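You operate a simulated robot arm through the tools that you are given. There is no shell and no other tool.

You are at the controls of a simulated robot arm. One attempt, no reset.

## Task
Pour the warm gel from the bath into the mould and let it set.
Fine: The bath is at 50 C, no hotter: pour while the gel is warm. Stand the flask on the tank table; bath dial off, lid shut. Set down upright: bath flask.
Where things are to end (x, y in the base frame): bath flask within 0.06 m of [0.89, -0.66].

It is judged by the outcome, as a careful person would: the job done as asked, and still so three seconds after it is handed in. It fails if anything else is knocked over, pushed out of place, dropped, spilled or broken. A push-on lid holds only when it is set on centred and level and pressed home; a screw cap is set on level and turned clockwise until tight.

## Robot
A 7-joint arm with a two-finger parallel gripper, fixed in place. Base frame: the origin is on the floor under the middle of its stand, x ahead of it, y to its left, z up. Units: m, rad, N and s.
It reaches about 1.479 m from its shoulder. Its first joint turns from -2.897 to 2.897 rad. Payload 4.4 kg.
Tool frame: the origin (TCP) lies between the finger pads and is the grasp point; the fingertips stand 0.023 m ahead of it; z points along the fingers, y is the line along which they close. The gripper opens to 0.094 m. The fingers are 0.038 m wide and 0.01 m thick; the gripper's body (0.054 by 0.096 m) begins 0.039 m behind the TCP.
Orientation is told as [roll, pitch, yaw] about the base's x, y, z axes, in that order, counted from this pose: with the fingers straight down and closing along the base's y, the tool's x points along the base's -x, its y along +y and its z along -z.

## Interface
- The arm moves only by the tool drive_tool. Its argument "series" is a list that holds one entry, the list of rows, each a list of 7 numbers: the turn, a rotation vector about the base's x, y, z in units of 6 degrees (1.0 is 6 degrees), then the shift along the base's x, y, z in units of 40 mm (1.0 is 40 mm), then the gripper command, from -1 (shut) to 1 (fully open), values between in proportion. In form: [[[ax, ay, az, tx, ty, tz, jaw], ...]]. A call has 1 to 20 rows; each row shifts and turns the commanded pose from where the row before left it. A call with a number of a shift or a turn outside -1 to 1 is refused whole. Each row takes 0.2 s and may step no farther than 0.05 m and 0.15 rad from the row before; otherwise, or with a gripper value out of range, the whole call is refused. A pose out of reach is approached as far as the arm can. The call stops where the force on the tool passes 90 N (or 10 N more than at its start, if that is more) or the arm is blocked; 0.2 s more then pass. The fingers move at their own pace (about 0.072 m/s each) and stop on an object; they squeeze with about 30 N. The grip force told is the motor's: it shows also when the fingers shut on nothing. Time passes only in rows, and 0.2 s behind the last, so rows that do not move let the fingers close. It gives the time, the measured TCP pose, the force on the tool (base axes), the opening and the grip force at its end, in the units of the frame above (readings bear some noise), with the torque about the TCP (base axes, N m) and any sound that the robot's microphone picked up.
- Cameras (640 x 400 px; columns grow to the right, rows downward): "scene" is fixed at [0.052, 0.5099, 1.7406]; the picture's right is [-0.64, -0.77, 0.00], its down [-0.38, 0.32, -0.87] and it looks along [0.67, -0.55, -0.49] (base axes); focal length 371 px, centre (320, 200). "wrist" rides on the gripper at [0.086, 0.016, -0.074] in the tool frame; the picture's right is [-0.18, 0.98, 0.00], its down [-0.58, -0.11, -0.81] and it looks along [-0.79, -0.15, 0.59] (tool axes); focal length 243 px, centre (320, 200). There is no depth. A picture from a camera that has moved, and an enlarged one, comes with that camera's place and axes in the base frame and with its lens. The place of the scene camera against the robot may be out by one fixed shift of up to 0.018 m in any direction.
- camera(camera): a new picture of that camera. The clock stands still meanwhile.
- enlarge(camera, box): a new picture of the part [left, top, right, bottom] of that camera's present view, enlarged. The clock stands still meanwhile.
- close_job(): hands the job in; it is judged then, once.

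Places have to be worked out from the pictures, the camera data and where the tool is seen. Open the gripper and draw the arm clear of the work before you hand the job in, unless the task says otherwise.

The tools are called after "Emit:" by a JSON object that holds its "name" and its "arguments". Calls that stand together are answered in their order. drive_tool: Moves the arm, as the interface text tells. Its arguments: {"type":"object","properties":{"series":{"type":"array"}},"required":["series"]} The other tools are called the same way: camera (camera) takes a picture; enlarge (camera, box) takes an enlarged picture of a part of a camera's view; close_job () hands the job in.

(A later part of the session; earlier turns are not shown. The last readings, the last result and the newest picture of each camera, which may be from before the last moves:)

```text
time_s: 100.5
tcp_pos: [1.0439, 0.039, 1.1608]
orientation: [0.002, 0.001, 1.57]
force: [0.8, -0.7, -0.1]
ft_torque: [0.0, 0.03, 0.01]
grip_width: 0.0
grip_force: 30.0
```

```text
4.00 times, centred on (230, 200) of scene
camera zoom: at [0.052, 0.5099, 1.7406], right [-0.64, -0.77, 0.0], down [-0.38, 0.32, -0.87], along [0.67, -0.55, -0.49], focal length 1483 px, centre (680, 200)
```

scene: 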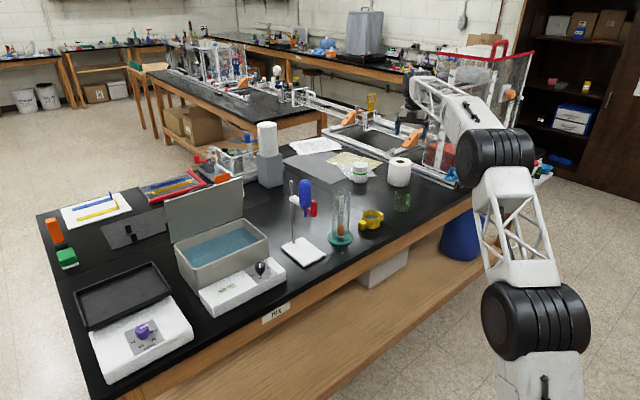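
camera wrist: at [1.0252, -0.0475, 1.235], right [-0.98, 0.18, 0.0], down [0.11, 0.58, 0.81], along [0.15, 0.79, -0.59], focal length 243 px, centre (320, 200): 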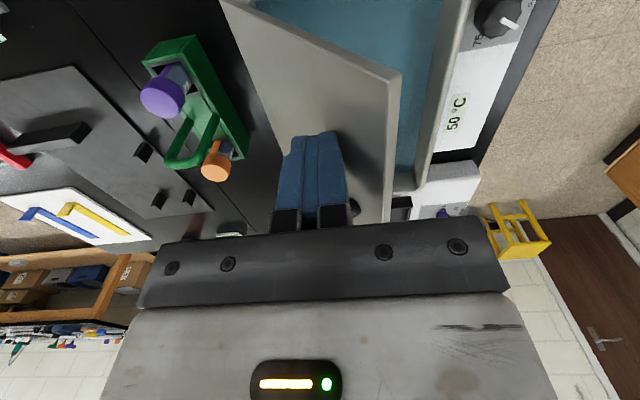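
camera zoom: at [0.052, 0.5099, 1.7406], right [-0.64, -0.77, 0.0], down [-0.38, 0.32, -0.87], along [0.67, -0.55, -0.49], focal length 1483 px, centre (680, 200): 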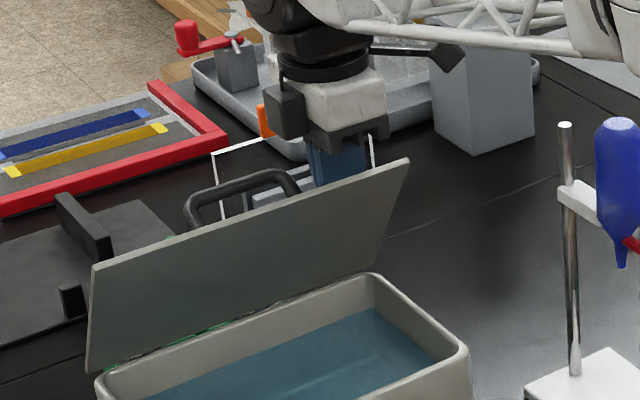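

The lid follows (about 57°), force negligible. I continue along the arc to about 20°.

Emit:
{"name": "drive_tool", "arguments": {"series": [[[0, 0, 0, -0.1625, 0, -0.108, -1], [0, 0, 0, -0.1625, 0, -0.108, -1], [0, 0, 0, -0.1625, 0, -0.108, -1], [0, 0, 0, -0.142, 0, -0.133, -1], [0, 0, 0, -0.142, 0, -0.133, -1], [0, 0, 0, -0.142, 0, -0.133, -1], [0, 0, 0, -0.117, 0, -0.158, -1], [0, 0, 0, -0.117, 0, -0.158, -1], [0, 0, 0, -0.117, 0, -0.158, -1], [0, 0, 0, -0.092, 0, -0.175, -1], [0, 0, 0, -0.092, 0, -0.175, -1], [0, 0, 0, -0.092, 0, -0.175, -1]]]}}

Emit:
{"name": "camera", "arguments": {"camera": "wrist"}}

Emit:
{"name": "enlarge", "arguments": {"camera": "scene", "box": [150, 170, 310, 270]}}

```text
time_s: 103.1
tcp_pos: [0.9797, 0.0383, 1.0917]
orientation: [0.003, 0.002, 1.572]
force: [-0.2, -0.9, -0.2]
ft_torque: [0.01, 0.0, -0.03]
grip_width: 0.0
grip_force: 30.0
```

```text
taken
camera wrist: at [0.9629, -0.0475, 1.1662], right [-0.98, 0.18, 0.0], down [0.11, 0.58, 0.81], along [0.15, 0.79, -0.59], focal length 243 px, centre (320, 200)
```

wrist: 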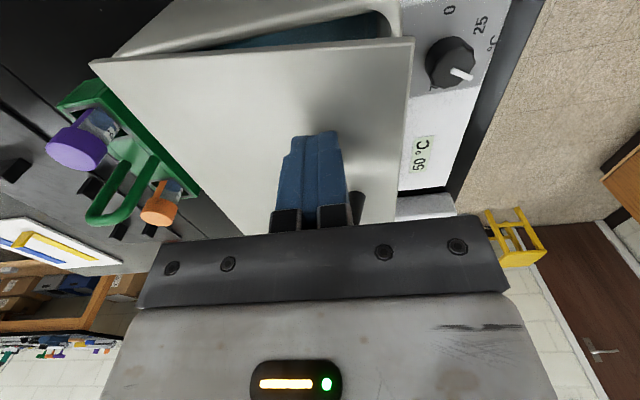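

```text
4.00 times, centred on (230, 220) of scene
camera zoom: at [0.052, 0.5099, 1.7406], right [-0.64, -0.77, 0.0], down [-0.38, 0.32, -0.87], along [0.67, -0.55, -0.49], focal length 1483 px, centre (680, 120)
```

zoom: 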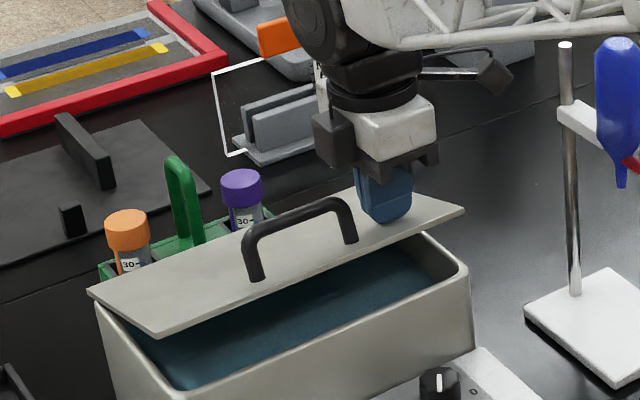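

The lid is at about 20°. I press it down further along the arc to nearly shut.

Emit:
{"name": "drive_tool", "arguments": {"series": [[[0, 0, 0, -0.058, 0, -0.19, -1], [0, 0, 0, -0.058, 0, -0.19, -1], [0, 0, 0, -0.058, 0, -0.19, -1], [0, 0, 0, -0.017, 0, -0.19, -1], [0, 0, 0, -0.017, 0, -0.15, -1]]]}}

Emit:
{"name": "enlarge", "arguments": {"camera": "scene", "box": [160, 190, 320, 290]}}

Emit:
{"name": "camera", "arguments": {"camera": "wrist"}}

```text
time_s: 104.3
tcp_pos: [0.9726, 0.0403, 1.0561]
orientation: [0.001, 0.002, 1.571]
force: [0.4, -0.9, -0.2]
ft_torque: [-0.01, -0.04, -0.03]
grip_width: 0.0
grip_force: 30.2
```

```text
4.00 times, centred on (240, 240) of scene
camera zoom: at [0.052, 0.5099, 1.7406], right [-0.64, -0.77, 0.0], down [-0.38, 0.32, -0.87], along [0.67, -0.55, -0.49], focal length 1483 px, centre (640, 40)
```

zoom: 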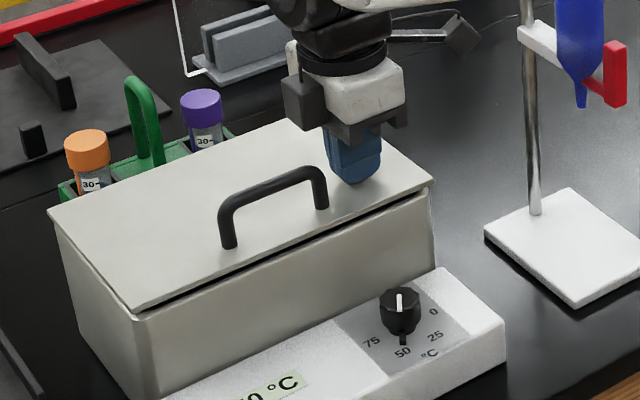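

```text
taken
camera wrist: at [0.9545, -0.047, 1.1318], right [-0.98, 0.18, 0.0], down [0.11, 0.58, 0.81], along [0.15, 0.79, -0.59], focal length 243 px, centre (320, 200)
```

wrist: 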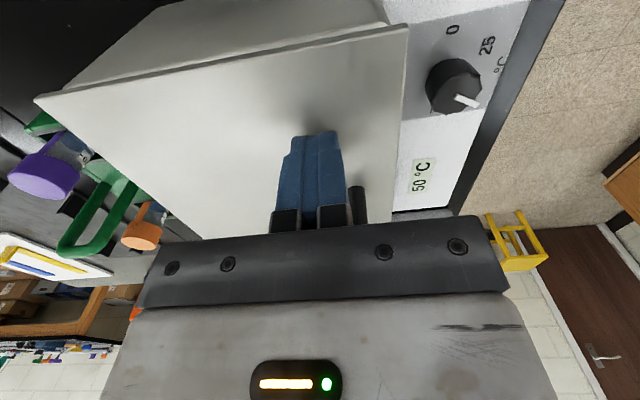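

Nearly shut, a small gap remains at the front. I press down in small steps until the force shows it is seated.

Emit:
{"name": "drive_tool", "arguments": {"series": [[[0, 0, 0, 0, 0, -0.07, -1], [0, 0, 0, 0, 0, -0.07, -1], [0, 0, 0, 0, 0, -0.07, -1]]]}}

```text
time_s: 105.1
tcp_pos: [0.9732, 0.0405, 1.05]
orientation: [-0.001, 0.001, 1.571]
force: [-4.9, -3.1, 13.6]
ft_torque: [0.18, 0.1, 0.07]
grip_width: 0.0001
grip_force: 30.4
```

It is bearing on the rim now (14 N). One slight further press, then I look.

Emit:
{"name": "drive_tool", "arguments": {"series": [[[0, 0, 0, 0, 0, -0.05, -1], [0, 0, 0, 0, 0, 0, -1]]]}}

Emit:
{"name": "enlarge", "arguments": {"camera": "scene", "box": [160, 190, 320, 290]}}

```text
time_s: 105.7
tcp_pos: [0.9724, 0.0398, 1.0487]
orientation: [-0.002, 0.0, 1.571]
force: [0.6, -9.1, 36.8]
ft_torque: [0.08, -0.09, 0.18]
grip_width: 0.0004
grip_force: 30.1
```

```text
4.00 times, centred on (240, 240) of scene
camera zoom: at [0.052, 0.5099, 1.7406], right [-0.64, -0.77, 0.0], down [-0.38, 0.32, -0.87], along [0.67, -0.55, -0.49], focal length 1483 px, centre (640, 40)
```

zoom: 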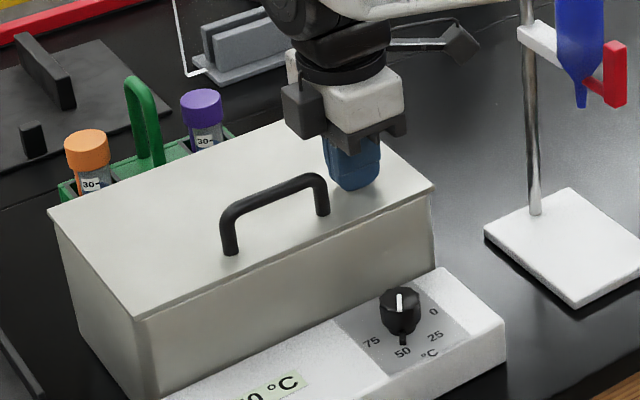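

The lid is shut flush. I rise, and go above the dial, turning the wrist to about −65° so that I can turn the knob ~130° counter‑clockwise to 0.

Emit:
{"name": "drive_tool", "arguments": {"series": [[[0, 0, 0, 0, 0, 0.5, -1], [0, 0, 0, 0, 0, 0.95, -1], [0, 0, 0, 0, 0, 0.95, -1], [0, 0, 0, 0, 0, 0.95, -1], [0, 0, -1, -0.2, 0.04, 0, -1], [0, 0, -1, -0.2, 0.04, 0, -1], [0, 0, -1, -0.2, 0.04, 0, 0.3], [0, 0, -1, -0.2, 0.04, 0, 0.3], [0, 0, -1, -0.2, 0.04, 0, 0.3], [0, 0, -1, -0.2, 0.04, 0, 0.3], [0, 0, -1, -0.2, 0.04, 0, 0.3], [0, 0, -1, -0.2, 0.04, 0, 0.3], [0, 0, -1, -0.2, 0.04, 0, 0.3], [0, 0, -1, -0.2, 0.04, 0, 0.3], [0, 0, -1, -0.2, 0.04, 0, 0.3], [0, 0, -1, -0.2, 0.04, 0, 0.3], [0, 0, -1, -0.18, 0.04, 0, 0.3], [0, 0, -1, 0, 0, 0, 0.3], [0, 0, -1, 0, 0, 0, 0.3], [0, 0, -1, 0, 0, 0, 0.3]]]}}

Emit:
{"name": "camera", "arguments": {"camera": "wrist"}}

Emit:
{"name": "enlarge", "arguments": {"camera": "wrist", "box": [240, 0, 400, 100]}}

```text
time_s: 109.9
tcp_pos: [0.8699, 0.0582, 1.1802]
orientation: [0.003, 0.002, -0.106]
force: [-0.1, 0.0, -0.3]
ft_torque: [0.01, 0.03, 0.0]
grip_width: 0.0612
grip_force: 0.0
```

```text
taken
camera wrist: at [0.7839, 0.085, 1.2549], right [0.29, 0.96, 0.0], down [0.57, -0.17, 0.81], along [0.77, -0.23, -0.59], focal length 243 px, centre (320, 200)
```

wrist: 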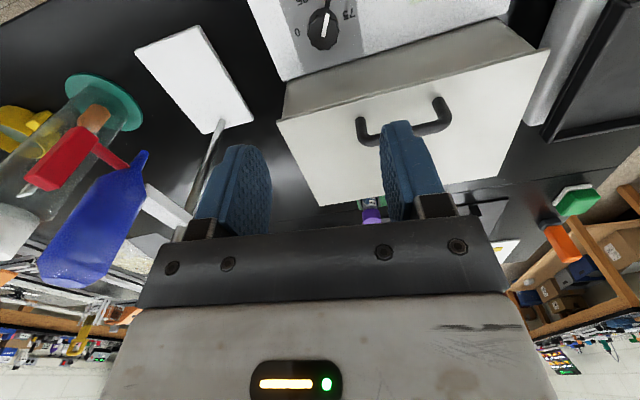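

```text
4.00 times, centred on (320, 50) of wrist
camera zoom: at [0.7839, 0.085, 1.2549], right [0.29, 0.96, 0.0], down [0.57, -0.17, 0.81], along [0.77, -0.23, -0.59], focal length 970 px, centre (320, 800)
```

zoom: 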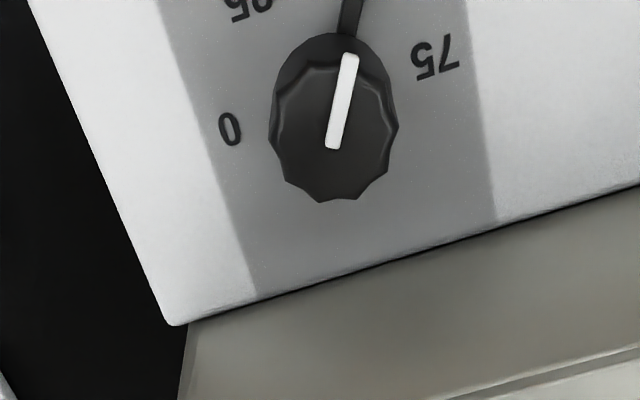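

The knob axis is near [0.875, 0.0615], from z ≈ 0.955 (panel) to 0.980, pointer toward 50. I turn to yaw −35° (fingers beside the pointer nub), align and descend around it.

Emit:
{"name": "drive_tool", "arguments": {"series": [[[0, 0, -1, 0.04, 0.02, 0, 0.3], [0, 0, -1, 0.04, 0.02, 0, 0.3], [0, 0, -1, 0.04, 0.02, 0, 0.3], [0, 0, -1, 0, 0.02, 0, 0.3], [0, 0, -0.83, 0, 0, -0.3, 0.3], [0, 0, 0, 0, 0, -0.8, 0.3], [0, 0, 0, 0, 0, -0.8, 0.3], [0, 0, 0, 0, 0, -0.8, 0.3], [0, 0, 0, 0, 0, 0, 0.3]]]}}

Emit:
{"name": "camera", "arguments": {"camera": "wrist"}}

Emit:
{"name": "enlarge", "arguments": {"camera": "scene", "box": [200, 210, 328, 290]}}

```text
time_s: 111.9
tcp_pos: [0.8748, 0.063, 1.0732]
orientation: [0.001, 0.0, -0.611]
force: [0.0, -1.0, 0.1]
ft_torque: [0.01, -0.02, -0.01]
grip_width: 0.061
grip_force: 0.0
```

```text
taken
camera wrist: at [0.8112, 0.126, 1.1492], right [0.71, 0.7, 0.0], down [0.41, -0.42, 0.81], along [0.56, -0.57, -0.59], focal length 243 px, centre (320, 200)
```

wrist: 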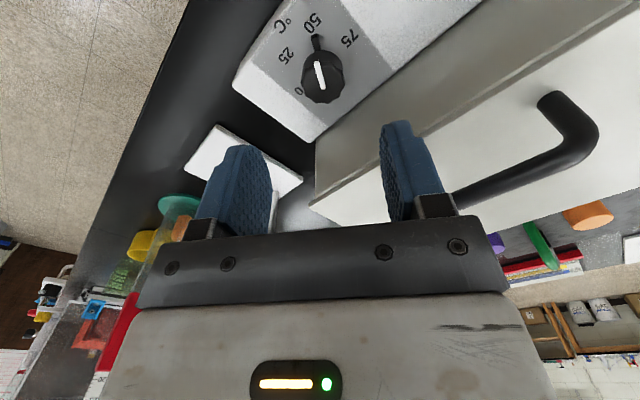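

```text
5.00 times, centred on (264, 250) of scene
camera zoom: at [0.052, 0.5099, 1.7406], right [-0.64, -0.77, 0.0], down [-0.38, 0.32, -0.87], along [0.67, -0.55, -0.49], focal length 1853 px, centre (600, -50)
```

zoom: 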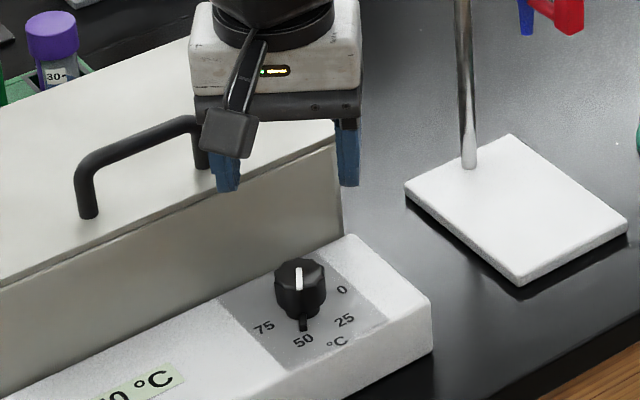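

Three views agree the knob top is near [0.878, 0.061, 0.970] with the panel at ≈ 0.948. To keep the hand clear of the lid edge I will turn it in two strokes of ~65° (50→25→0). I descend around the knob.

Emit:
{"name": "drive_tool", "arguments": {"series": [[[0, 0, 0.5, 0.055, -0.045, -0.5, 0.3], [0, 0, 0, 0, 0, -0.7, 0.3], [0, 0, 0, 0, 0, -0.7, 0.3], [0, 0, 0, 0, 0, -0.35, 0.3], [0, 0, 0, 0, 0, 0, 0.3]]]}}

Emit:
{"name": "camera", "arguments": {"camera": "wrist"}}

Emit:
{"name": "enlarge", "arguments": {"camera": "scene", "box": [200, 220, 328, 300]}}

```text
time_s: 113.1
tcp_pos: [0.8772, 0.0618, 0.9833]
orientation: [0.001, 0.003, -0.559]
force: [-0.9, -0.9, 0.1]
ft_torque: [0.0, -0.02, 0.01]
grip_width: 0.0613
grip_force: 0.1
```

```text
taken
camera wrist: at [0.8087, 0.1222, 1.0588], right [0.68, 0.74, 0.0], down [0.44, -0.4, 0.81], along [0.59, -0.54, -0.59], focal length 243 px, centre (320, 200)
```

wrist: 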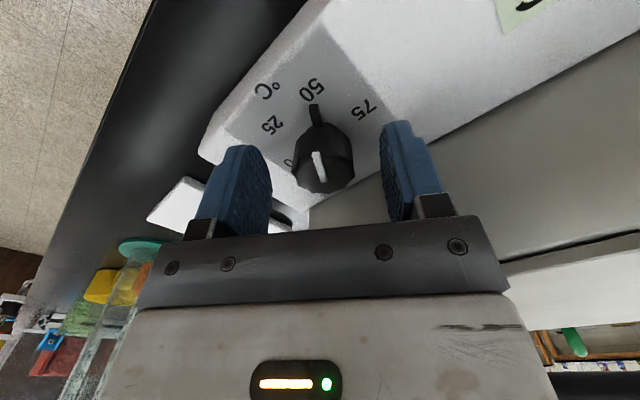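

```text
5.00 times, centred on (264, 260) of scene
camera zoom: at [0.052, 0.5099, 1.7406], right [-0.64, -0.77, 0.0], down [-0.38, 0.32, -0.87], along [0.67, -0.55, -0.49], focal length 1853 px, centre (600, -100)
```

zoom: 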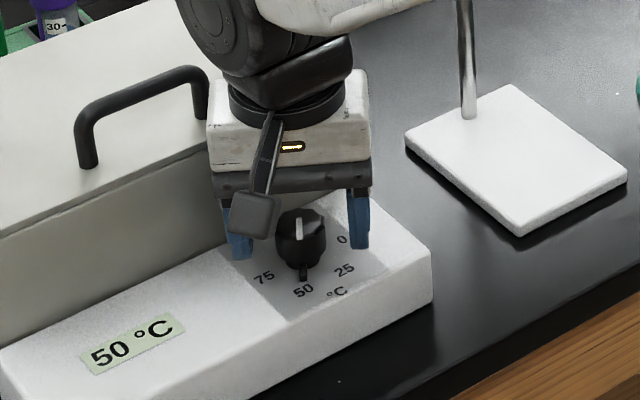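

The knob is centred between the fingers, which reach down beside it. I close on it.

Emit:
{"name": "drive_tool", "arguments": {"series": [[[0, 0, 0, 0, 0, 0, -1], [0, 0, 0, 0, 0, 0, -1], [0, 0, 0, 0, 0, 0, -1]]]}}

Emit:
{"name": "camera", "arguments": {"camera": "wrist"}}

```text
time_s: 113.9
tcp_pos: [0.8754, 0.0636, 0.9839]
orientation: [0.002, -0.001, -0.559]
force: [13.6, 20.4, -4.7]
ft_torque: [-0.1, -0.23, 0.11]
grip_width: 0.0317
grip_force: 45.4
```

```text
taken
camera wrist: at [0.809, 0.123, 1.0588], right [0.68, 0.74, 0.0], down [0.44, -0.4, 0.81], along [0.59, -0.54, -0.59], focal length 243 px, centre (320, 200)
```

wrist: 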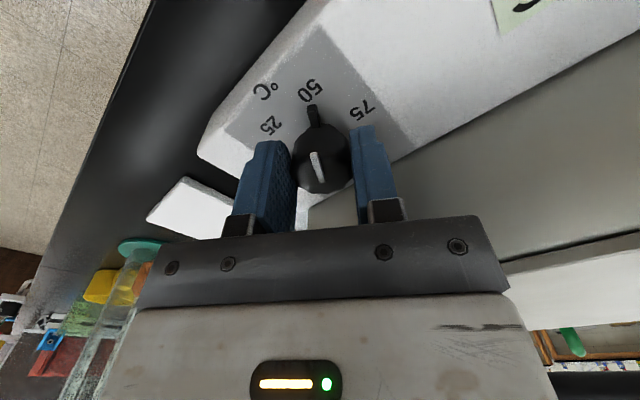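

Gripped (31.7 mm). I re-centre slightly and turn the knob counter-clockwise (seen from above) by about 65°.

Emit:
{"name": "drive_tool", "arguments": {"series": [[[0, 0, 0, 0.02, 0.035, 0, -1], [0, 0, 0.83, 0, 0, 0, -1], [0, 0, 0.83, 0, 0, 0, -1], [0, 0, 0.83, 0, 0, 0, -1], [0, 0, 0.83, 0, 0, 0, -1], [0, 0, 0.83, 0, 0, 0, -1], [0, 0, 0.83, 0, 0, 0, -1], [0, 0, 0.83, 0, 0, 0, -1], [0, 0, 0.83, 0, 0, 0, -1], [0, 0, 0.83, 0, 0, 0, -1], [0, 0, 0.83, 0, 0, 0, -1], [0, 0, 0.83, 0, 0, 0, -1], [0, 0, 0.83, 0, 0, 0, -1], [0, 0, 0.83, 0, 0, 0, -1], [0, 0, 0, 0, 0, 0, -1]]]}}

Emit:
{"name": "camera", "arguments": {"camera": "wrist"}}

Emit:
{"name": "enlarge", "arguments": {"camera": "scene", "box": [200, 220, 328, 300]}}

```text
time_s: 116.0
tcp_pos: [0.8789, 0.0591, 0.9836]
orientation: [0.001, 0.0, 0.127]
force: [-1.2, -20.9, 2.2]
ft_torque: [-0.83, 0.66, -0.05]
grip_width: 0.031
grip_force: 44.9
stopped in row 10: the force on the tool passed its limit at 91 N (the readings are from after the stop); the commanded pose is now the measured one
```

```text
taken
camera wrist: at [0.7886, 0.0655, 1.0584], right [0.06, 1.0, 0.0], down [0.59, -0.03, 0.81], along [0.81, -0.05, -0.59], focal length 243 px, centre (320, 200)
```

wrist: 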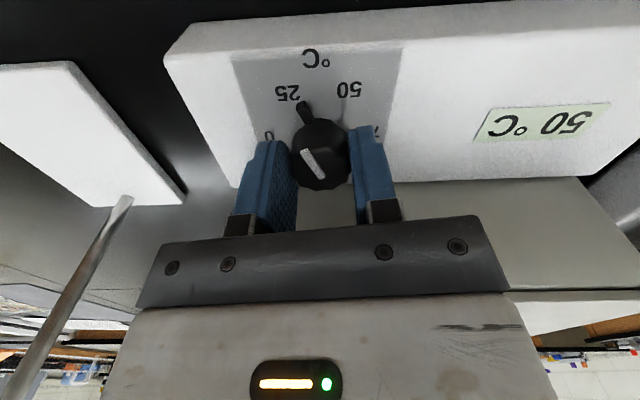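

```text
5.00 times, centred on (264, 260) of scene
camera zoom: at [0.052, 0.5099, 1.7406], right [-0.64, -0.77, 0.0], down [-0.38, 0.32, -0.87], along [0.67, -0.55, -0.49], focal length 1853 px, centre (600, -100)
```

zoom: 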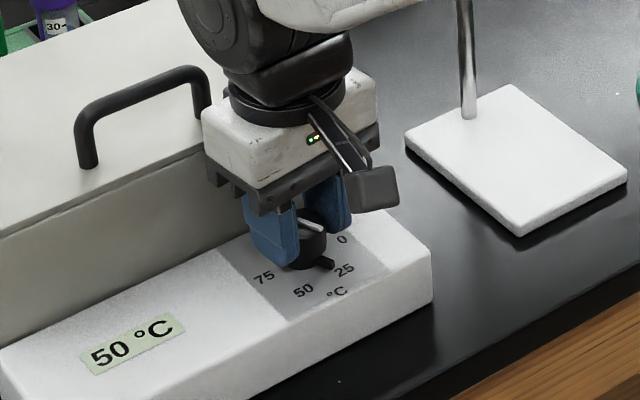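

The dial has turned to about 27; the stroke stopped on side load because I was slightly off-centre. I release, look, and re-grip for the second stroke.

Emit:
{"name": "drive_tool", "arguments": {"series": [[[0, 0, 0, 0, 0, 0, 0.3], [0, 0, 0, 0, 0, 0, 0.3], [0, 0, 0, 0, 0, 0.4, 0.3], [0, 0, 0, 0, 0, 0.5, 0.3], [0, 0, 0, 0, 0, 0, 0.3]]]}}

Emit:
{"name": "camera", "arguments": {"camera": "wrist"}}

Emit:
{"name": "enlarge", "arguments": {"camera": "wrist", "box": [240, 50, 400, 190]}}

Emit:
{"name": "enlarge", "arguments": {"camera": "scene", "box": [216, 232, 312, 292]}}

```text
time_s: 117.2
tcp_pos: [0.8776, 0.0617, 1.0199]
orientation: [0.002, -0.001, 0.13]
force: [-0.1, 0.8, 0.2]
ft_torque: [0.01, -0.03, 0.02]
grip_width: 0.0612
grip_force: 0.1
```

```text
taken
camera wrist: at [0.789, 0.0667, 1.0945], right [0.06, 1.0, 0.0], down [0.59, -0.03, 0.81], along [0.81, -0.04, -0.59], focal length 243 px, centre (320, 200)
```

wrist: 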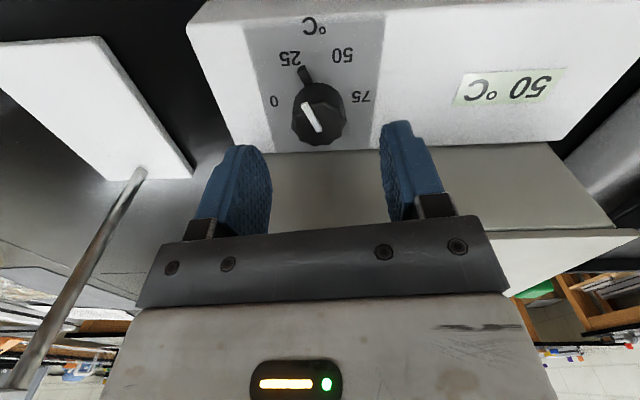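

```text
2.86 times, centred on (320, 120) of wrist
camera zoom: at [0.789, 0.0667, 1.0945], right [0.06, 1.0, 0.0], down [0.59, -0.03, 0.81], along [0.81, -0.04, -0.59], focal length 693 px, centre (320, 429)
```

zoom: 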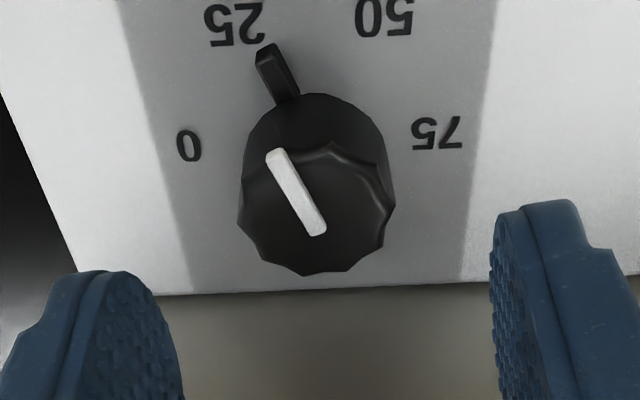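

```text
6.67 times, centred on (264, 262) of scene
camera zoom: at [0.052, 0.5099, 1.7406], right [-0.64, -0.77, 0.0], down [-0.38, 0.32, -0.87], along [0.67, -0.55, -0.49], focal length 2471 px, centre (693, -213)
```

zoom: 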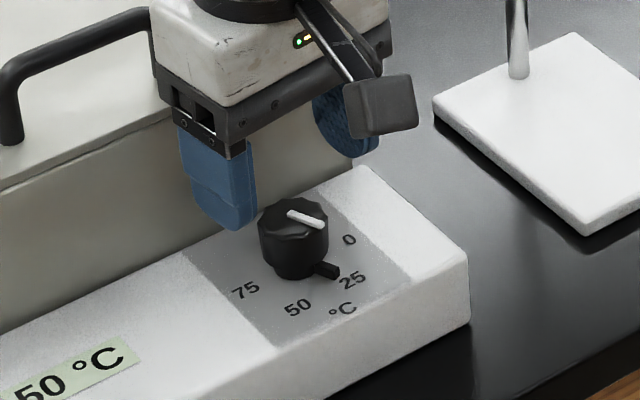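

Knob centre confirmed at about [0.878, 0.0615]; pointer just short of 25. I turn back to −32°, lower around it again and grip.

Emit:
{"name": "drive_tool", "arguments": {"series": [[[0, 0, -1, 0, 0, 0, 0.3], [0, 0, -1, 0, 0, 0, 0.3], [0, 0, -1, 0, 0, 0, 0.3], [0, 0, -1, 0, 0, 0, 0.3], [0, 0, -1, 0, 0, 0, 0.3], [0, 0, -1, 0, 0, 0, 0.3], [0, 0, -0.57, 0, 0, 0, 0.3], [0, 0, 0, 0, 0, -0.45, 0.3], [0, 0, 0, 0, 0, -0.45, 0.3], [0, 0, 0, 0, 0, 0, 0.3], [0, 0, 0, 0, 0, 0, -1], [0, 0, 0, 0, 0, 0, -1], [0, 0, 0, 0, 0, 0, -1]]]}}

Emit:
{"name": "camera", "arguments": {"camera": "wrist"}}

```text
time_s: 120.0
tcp_pos: [0.8783, 0.0614, 0.9837]
orientation: [0.003, -0.002, -0.558]
force: [2.3, 3.0, -0.8]
ft_torque: [-0.23, 0.17, 0.02]
grip_width: 0.0317
grip_force: 45.2
```

```text
taken
camera wrist: at [0.8115, 0.1219, 1.0591], right [0.68, 0.74, 0.0], down [0.43, -0.4, 0.81], along [0.59, -0.55, -0.59], focal length 243 px, centre (320, 200)
```

wrist: 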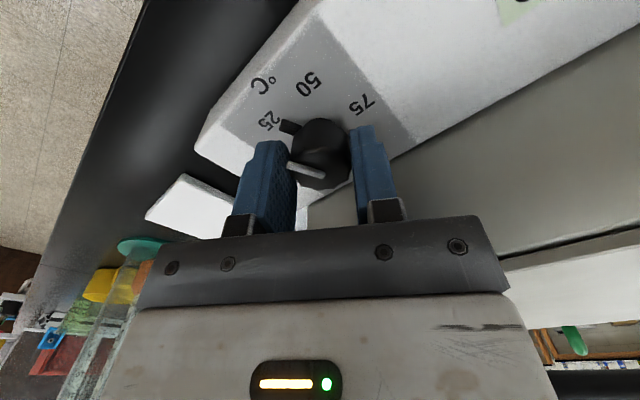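

Well centred this time (side force only ~4 N). I turn in small steps and check midway.

Emit:
{"name": "drive_tool", "arguments": {"series": [[[0, 0, 0.7, 0, 0, 0, -1], [0, 0, 0.7, 0, 0, 0, -1], [0, 0, 0.7, 0, 0, 0, -1], [0, 0, 0.7, 0, 0, 0, -1], [0, 0, 0.7, 0, 0, 0, -1], [0, 0, 0.7, 0, 0, 0, -1], [0, 0, 0.7, 0, 0, 0, -1], [0, 0, 0, 0, 0, 0, -1]]]}}

Emit:
{"name": "camera", "arguments": {"camera": "wrist"}}

```text
time_s: 121.8
tcp_pos: [0.8771, 0.0596, 0.9845]
orientation: [0.001, -0.002, -0.045]
force: [-13.6, -20.4, 22.9]
ft_torque: [-0.76, 0.1, -0.1]
grip_width: 0.0314
grip_force: 45.0
```

```text
taken
camera wrist: at [0.7901, 0.0811, 1.0589], right [0.23, 0.97, 0.0], down [0.57, -0.14, 0.81], along [0.79, -0.18, -0.59], focal length 243 px, centre (320, 200)
```

wrist: 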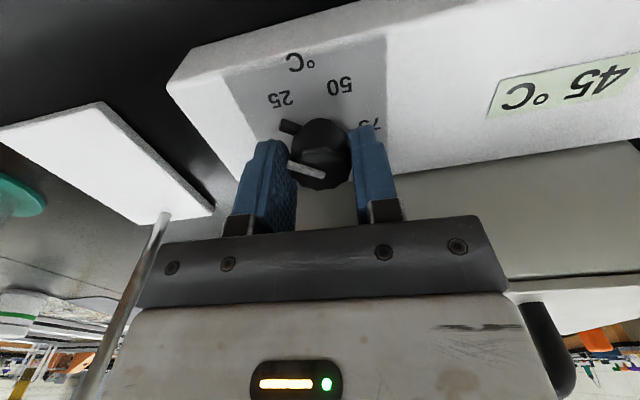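

The display reads 45 °C and the pointer is now between 25 and 0. Side load has built up, so I relax the position slightly before continuing.

Emit:
{"name": "drive_tool", "arguments": {"series": [[[0, 0, 0, -0.025, -0.035, 0.03, -1], [0, 0, 0, 0, 0, 0, -1]]]}}

```text
time_s: 122.3
tcp_pos: [0.8769, 0.06, 0.9842]
orientation: [0.002, 0.0, -0.045]
force: [23.6, -3.1, 3.6]
ft_torque: [-0.49, -1.05, 0.02]
grip_width: 0.0311
grip_force: 45.4
```

From the side forces I infer the true axis is about [0.881, 0.060]. I continue turning ~29° while moving the tool around that axis.

Emit:
{"name": "drive_tool", "arguments": {"series": [[[0, 0, 0, 0.015, 0, 0, -1], [0, 0, 0.7, 0.002, -0.006, 0, -1], [0, 0, 0.7, 0.002, -0.006, 0, -1], [0, 0, 0.7, 0.002, -0.006, 0, -1], [0, 0, 0.7, 0.002, -0.006, 0, -1], [0, 0, 0.7, 0.002, -0.006, 0, -1], [0, 0, 0.7, 0.002, -0.006, 0, -1], [0, 0, 0.7, 0.002, -0.006, 0, -1], [0, 0, 0, 0, 0, 0, -1]]]}}

Emit:
{"name": "camera", "arguments": {"camera": "wrist"}}

Emit:
{"name": "enlarge", "arguments": {"camera": "scene", "box": [216, 232, 312, 292]}}

```text
time_s: 124.3
tcp_pos: [0.8783, 0.0591, 0.9844]
orientation: [0.002, 0.001, 0.467]
force: [-8.9, 42.9, -3.3]
ft_torque: [0.48, 0.28, 0.11]
grip_width: 0.0311
grip_force: 45.2
```

```text
taken
camera wrist: at [0.792, 0.0349, 1.059], right [-0.28, 0.96, 0.0], down [0.57, 0.16, 0.81], along [0.77, 0.23, -0.59], focal length 243 px, centre (320, 200)
```

wrist: 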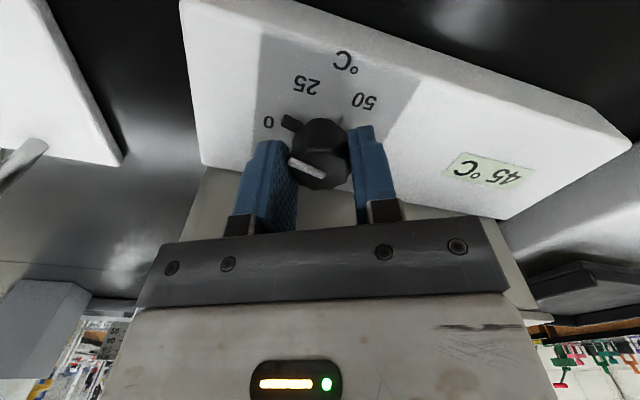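

```text
6.67 times, centred on (264, 262) of scene
camera zoom: at [0.052, 0.5099, 1.7406], right [-0.64, -0.77, 0.0], down [-0.38, 0.32, -0.87], along [0.67, -0.55, -0.49], focal length 2471 px, centre (693, -213)
```

zoom: 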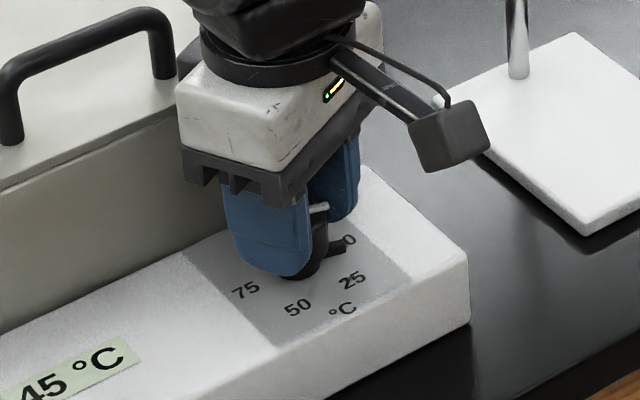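

The pointer is about 20° short of 0. I release, re-centre and take one more short stroke.

Emit:
{"name": "drive_tool", "arguments": {"series": [[[0, 0, 0, 0, 0, 0, 0.3], [0, 0, 0, 0, 0, 0, 0.3], [0, 0, 0, 0, 0.03, 0.3, 0.3], [0, 0, -1, 0, 0.02, 0, 0.3], [0, 0, -1, 0, 0, 0, 0.3], [0, 0, -1, 0, 0, 0, 0.3], [0, 0, -1, 0, 0, 0, 0.3], [0, 0, -1, 0, 0, 0, 0.3], [0, 0, -0.46, 0, 0, -0.3, 0.3], [0, 0, 0, 0, 0, 0, 0.3]]]}}

Emit:
{"name": "camera", "arguments": {"camera": "wrist"}}

Emit:
{"name": "enlarge", "arguments": {"camera": "wrist", "box": [240, 60, 400, 200]}}

```text
time_s: 126.5
tcp_pos: [0.8779, 0.0592, 0.9857]
orientation: [0.001, -0.001, -0.105]
force: [0.0, 0.2, -0.1]
ft_torque: [-0.02, -0.01, -0.02]
grip_width: 0.0614
grip_force: 0.1
```

```text
taken
camera wrist: at [0.7918, 0.0852, 1.0591], right [0.29, 0.96, 0.0], down [0.57, -0.17, 0.81], along [0.77, -0.23, -0.59], focal length 243 px, centre (320, 200)
```

wrist: 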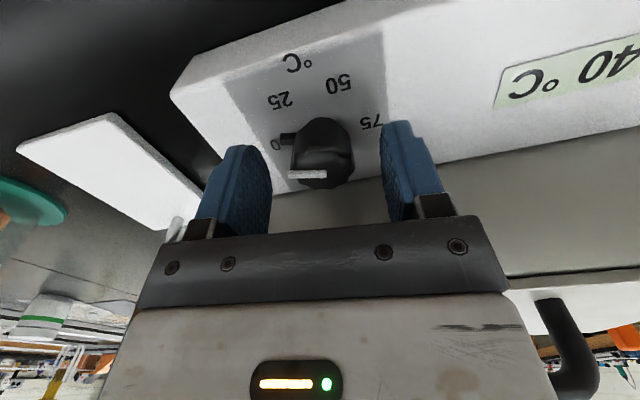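

```text
2.86 times, centred on (320, 130) of wrist
camera zoom: at [0.7918, 0.0852, 1.0591], right [0.29, 0.96, 0.0], down [0.57, -0.17, 0.81], along [0.77, -0.23, -0.59], focal length 693 px, centre (320, 400)
```

zoom: 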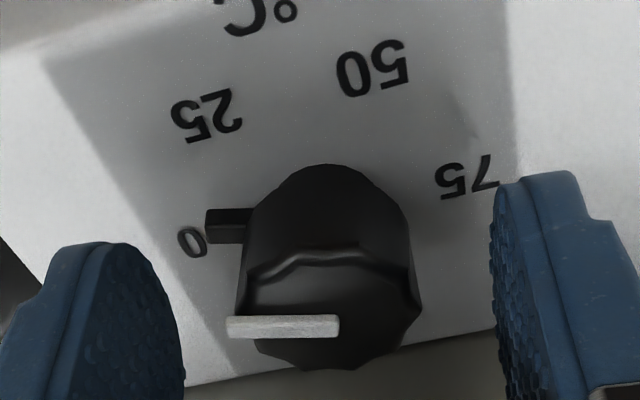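

The pointer is ~15° short of 0 (display 40 °C and falling). I grip again and turn the last bit, checking.

Emit:
{"name": "drive_tool", "arguments": {"series": [[[0, 0, 0, 0.01, 0.02, 0, 0.3], [0, 0, 0, 0, 0, 0, -1], [0, 0, 0, 0, 0, 0, -1], [0, 0, 0, 0, 0, 0, -1], [0, 0, 0.7, 0, 0, 0, -1], [0, 0, 0.7, 0, 0, 0, -1], [0, 0, 0.7, 0, 0, 0, -1], [0, 0, 0.5, 0, 0, 0, -1], [0, 0, 0, 0, 0, 0, -1]]]}}

Emit:
{"name": "enlarge", "arguments": {"camera": "wrist", "box": [240, 60, 400, 200]}}

Emit:
{"name": "enlarge", "arguments": {"camera": "scene", "box": [216, 232, 312, 292]}}

```text
time_s: 128.6
tcp_pos: [0.878, 0.0601, 0.9852]
orientation: [0.002, -0.001, 0.167]
force: [-9.9, -29.3, 6.6]
ft_torque: [-0.71, 0.75, -0.02]
grip_width: 0.0312
grip_force: 45.3
```

```text
2.86 times, centred on (320, 130) of wrist
camera zoom: at [0.7892, 0.062, 1.059], right [0.02, 1.0, 0.0], down [0.59, -0.01, 0.81], along [0.81, -0.01, -0.59], focal length 693 px, centre (320, 400)
```

zoom: 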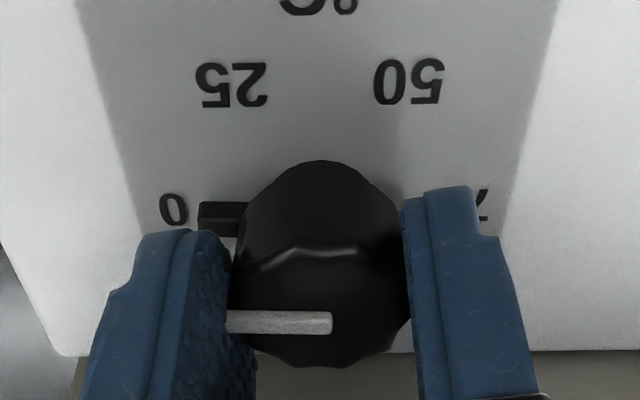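

```text
6.67 times, centred on (264, 262) of scene
camera zoom: at [0.052, 0.5099, 1.7406], right [-0.64, -0.77, 0.0], down [-0.38, 0.32, -0.87], along [0.67, -0.55, -0.49], focal length 2471 px, centre (693, -213)
```

zoom: 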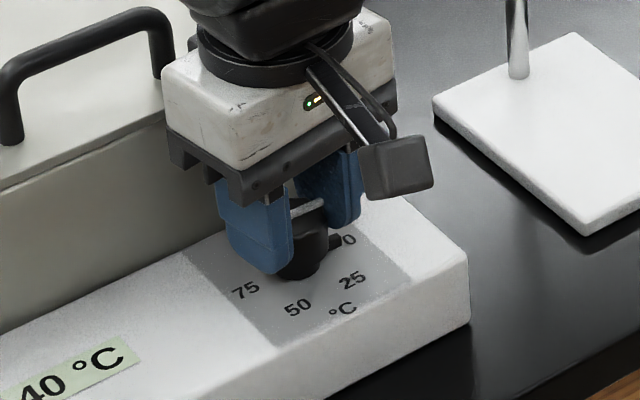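

The pointer lies practically on 0 (about 2–3° short). I nudge a few degrees more, relieving the side load, then release and look.

Emit:
{"name": "drive_tool", "arguments": {"series": [[[0, 0, 0.4, -0.005, -0.03, 0, -1], [0, 0, 0.4, 0, 0, 0, -1], [0, 0, 0, 0, 0, 0, -1]]]}}

Emit:
{"name": "enlarge", "arguments": {"camera": "wrist", "box": [240, 60, 400, 200]}}

```text
time_s: 129.3
tcp_pos: [0.8794, 0.0594, 0.9843]
orientation: [0.001, 0.0, 0.251]
force: [-1.3, -19.2, -8.2]
ft_torque: [-0.3, -0.11, -0.22]
grip_width: 0.031
grip_force: 44.9
```

```text
2.86 times, centred on (320, 130) of wrist
camera zoom: at [0.7891, 0.0544, 1.0592], right [-0.07, 1.0, 0.0], down [0.59, 0.04, 0.81], along [0.8, 0.05, -0.59], focal length 693 px, centre (320, 400)
```

zoom: 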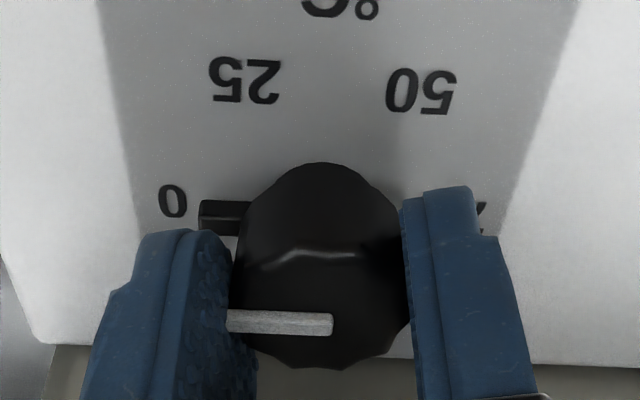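

The pointer is on the 0 label and resistance rose. I open, rise, and verify the dial.

Emit:
{"name": "drive_tool", "arguments": {"series": [[[0, 0, 0, 0, 0, 0, 0.3], [0, 0, 0, 0, 0, 0, 0.3], [0, 0, 0, 0, 0, 0.5, 0.3], [0, 0, 0, 0, 0, 0.9, 0.3], [0, 0, 0, 0, 0, 0.9, 0.3], [0, 0, 0, -0.3, 0, 0.9, 0.3], [0, 0, 0, -0.5, 0, 0.8, 0.3], [0, 0, 0, 0, 0, 0, 0.3]]]}}

Emit:
{"name": "camera", "arguments": {"camera": "wrist"}}

Emit:
{"name": "enlarge", "arguments": {"camera": "wrist", "box": [260, 0, 420, 100]}}

Emit:
{"name": "enlarge", "arguments": {"camera": "scene", "box": [216, 232, 312, 292]}}

```text
time_s: 131.2
tcp_pos: [0.8464, 0.0573, 1.1432]
orientation: [0.002, 0.0, 0.252]
force: [-0.3, 0.5, -0.4]
ft_torque: [0.01, 0.02, 0.03]
grip_width: 0.061
grip_force: 0.0
```

```text
taken
camera wrist: at [0.7577, 0.0525, 1.2183], right [-0.07, 1.0, 0.0], down [0.59, 0.04, 0.81], along [0.8, 0.05, -0.59], focal length 243 px, centre (320, 200)
```

wrist: 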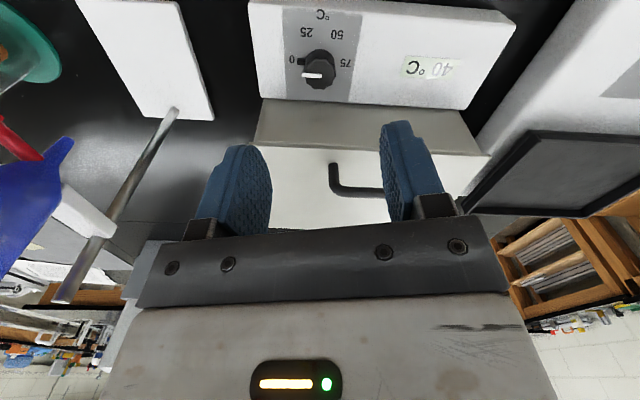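

```text
4.00 times, centred on (340, 50) of wrist
camera zoom: at [0.7577, 0.0525, 1.2183], right [-0.07, 1.0, 0.0], down [0.59, 0.04, 0.81], along [0.8, 0.05, -0.59], focal length 970 px, centre (240, 800)
```

zoom: 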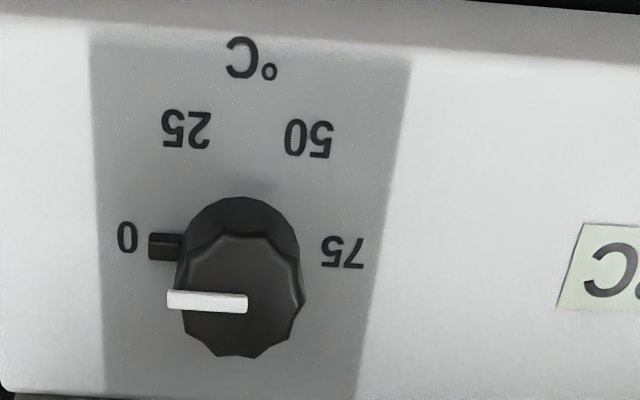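

```text
6.67 times, centred on (264, 262) of scene
camera zoom: at [0.052, 0.5099, 1.7406], right [-0.64, -0.77, 0.0], down [-0.38, 0.32, -0.87], along [0.67, -0.55, -0.49], focal length 2471 px, centre (693, -213)
```

zoom: 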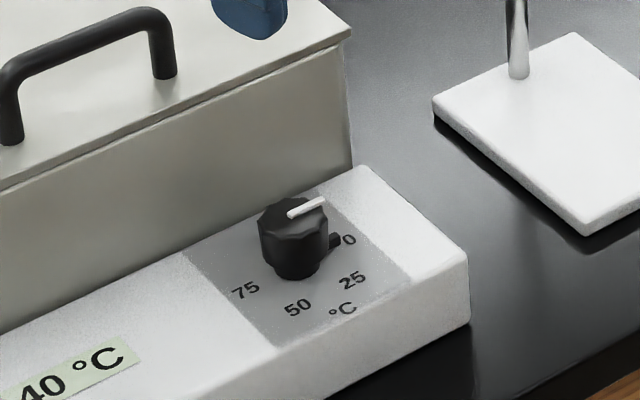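

The pointer sits at 0 and the lid is shut. I back the arm away and look over the whole scene, the mould and the flask.

Emit:
{"name": "drive_tool", "arguments": {"series": [[[0, 0, -0.4, -0.5, -0.7, 0.7, 1], [0, 0, -0.4, -0.5, -0.7, 0.7, 1], [0, 0, -0.4, -0.5, -0.7, 0.7, 1], [0, 0, -0.4, -0.5, -0.7, 0.7, 1], [0, 0, -0.4, -0.5, -0.7, 0.7, 1], [0, 0, -0.4, -0.5, -0.7, 0.7, 1], [0, 0, 0, -0.3, -0.9, 0.5, 1], [0, 0, 0, -0.3, -0.9, 0.5, 1], [0, 0, 0, -0.3, -0.9, 0.5, 1], [0, 0, 0, 0, 0, 0, 1]]]}}

Emit:
{"name": "camera", "arguments": {"camera": "wrist"}}

Emit:
{"name": "camera", "arguments": {"camera": "scene"}}

Emit:
{"name": "enlarge", "arguments": {"camera": "scene", "box": [324, 160, 452, 240]}}

Emit:
{"name": "enlarge", "arguments": {"camera": "scene", "box": [160, 200, 320, 300]}}

```text
time_s: 133.3
tcp_pos: [0.6899, -0.2147, 1.3704]
orientation: [0.002, -0.001, -0.001]
force: [-0.4, -0.3, -0.2]
ft_torque: [-0.01, 0.0, -0.02]
grip_width: 0.0943
grip_force: 0.0
```

```text
taken
camera wrist: at [0.6032, -0.1977, 1.4453], right [0.18, 0.98, 0.0], down [0.58, -0.11, 0.81], along [0.79, -0.15, -0.59], focal length 243 px, centre (320, 200)
```

wrist: 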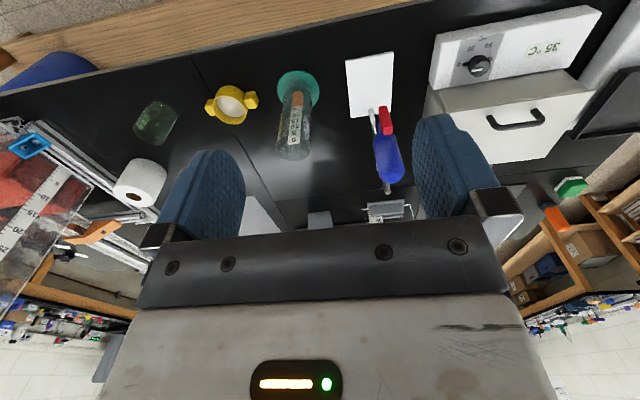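

```text
taken
```

scene: 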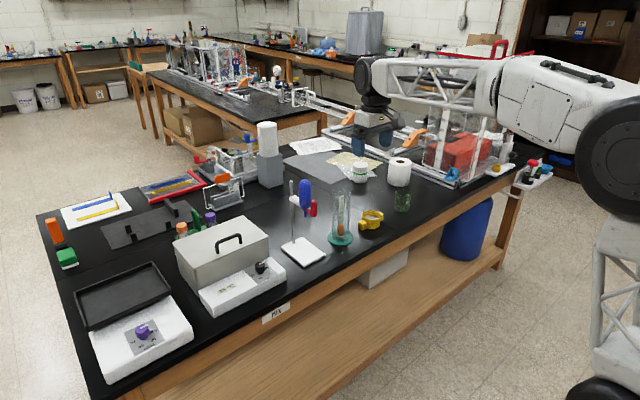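

```text
5.00 times, centred on (388, 200) of scene
camera zoom: at [0.052, 0.5099, 1.7406], right [-0.64, -0.77, 0.0], down [-0.38, 0.32, -0.87], along [0.67, -0.55, -0.49], focal length 1853 px, centre (-20, 200)
```

zoom: 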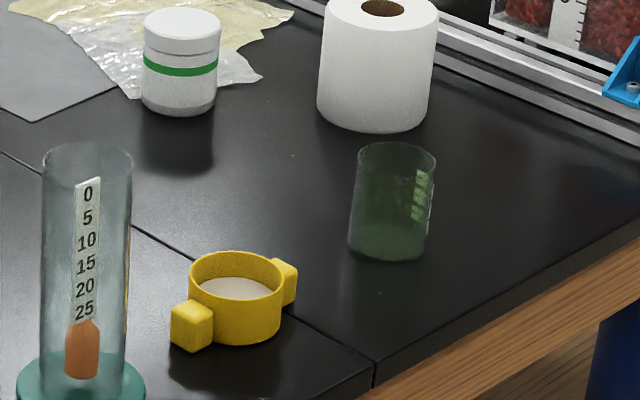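

```text
4.00 times, centred on (240, 250) of scene
camera zoom: at [0.052, 0.5099, 1.7406], right [-0.64, -0.77, 0.0], down [-0.38, 0.32, -0.87], along [0.67, -0.55, -0.49], focal length 1483 px, centre (640, 0)
```

zoom: 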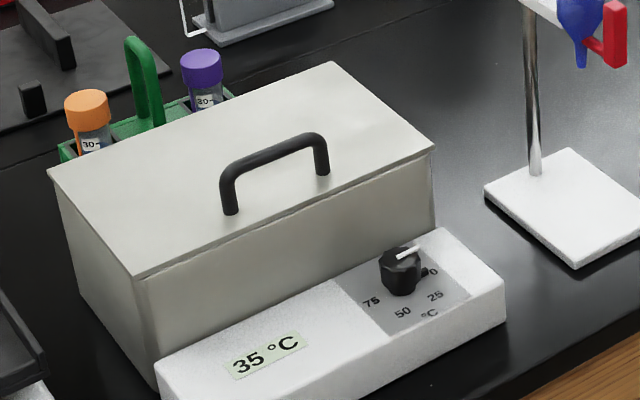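

The gel in the mould has turned opaque white – setting. I verify the dial and mould more closely from here and let a few more seconds pass.

Emit:
{"name": "drive_tool", "arguments": {"series": [[[0, 0, 0, 0, 0, 0, 1], [0, 0, 0, 0, 0, 0, 1], [0, 0, 0, 0, 0, 0, 1], [0, 0, 0, 0, 0, 0, 1], [0, 0, 0, 0, 0, 0, 1], [0, 0, 0, 0, 0, 0, 1], [0, 0, 0, 0, 0, 0, 1], [0, 0, 0, 0, 0, 0, 1], [0, 0, 0, 0, 0, 0, 1], [0, 0, 0, 0, 0, 0, 1], [0, 0, 0, 0, 0, 0, 1], [0, 0, 0, 0, 0, 0, 1], [0, 0, 0, 0, 0, 0, 1], [0, 0, 0, 0, 0, 0, 1], [0, 0, 0, 0, 0, 0, 1], [0, 0, 0, 0, 0, 0, 1], [0, 0, 0, 0, 0, 0, 1], [0, 0, 0, 0, 0, 0, 1], [0, 0, 0, 0, 0, 0, 1], [0, 0, 0, 0, 0, 0, 1]]]}}

Emit:
{"name": "enlarge", "arguments": {"camera": "wrist", "box": [420, 10, 580, 110]}}

Emit:
{"name": "enlarge", "arguments": {"camera": "wrist", "box": [120, 60, 280, 160]}}

```text
time_s: 137.6
tcp_pos: [0.691, -0.2141, 1.3699]
orientation: [0.002, -0.001, -0.001]
force: [-0.2, -0.6, -0.3]
ft_torque: [0.02, -0.01, 0.01]
grip_width: 0.0938
grip_force: 0.0
```

```text
4.00 times, centred on (500, 60) of wrist
camera zoom: at [0.6032, -0.1973, 1.4451], right [0.18, 0.98, 0.0], down [0.58, -0.11, 0.81], along [0.79, -0.15, -0.59], focal length 970 px, centre (-400, 760)
```

zoom: 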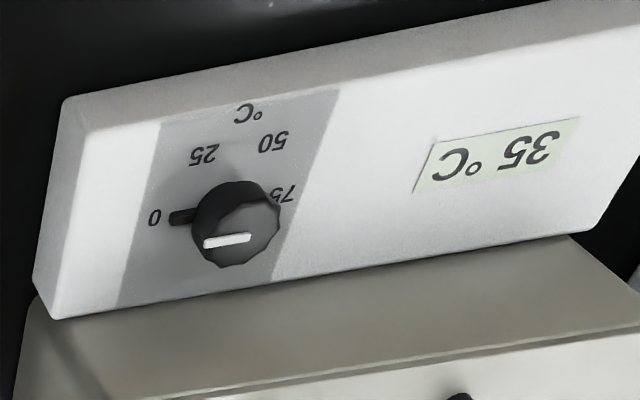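

```text
4.00 times, centred on (200, 110) of wrist
camera zoom: at [0.6032, -0.1973, 1.4451], right [0.18, 0.98, 0.0], down [0.58, -0.11, 0.81], along [0.79, -0.15, -0.59], focal length 970 px, centre (800, 560)
```

zoom: 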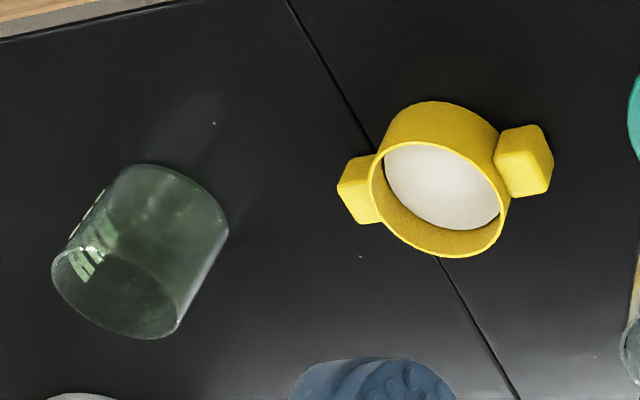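

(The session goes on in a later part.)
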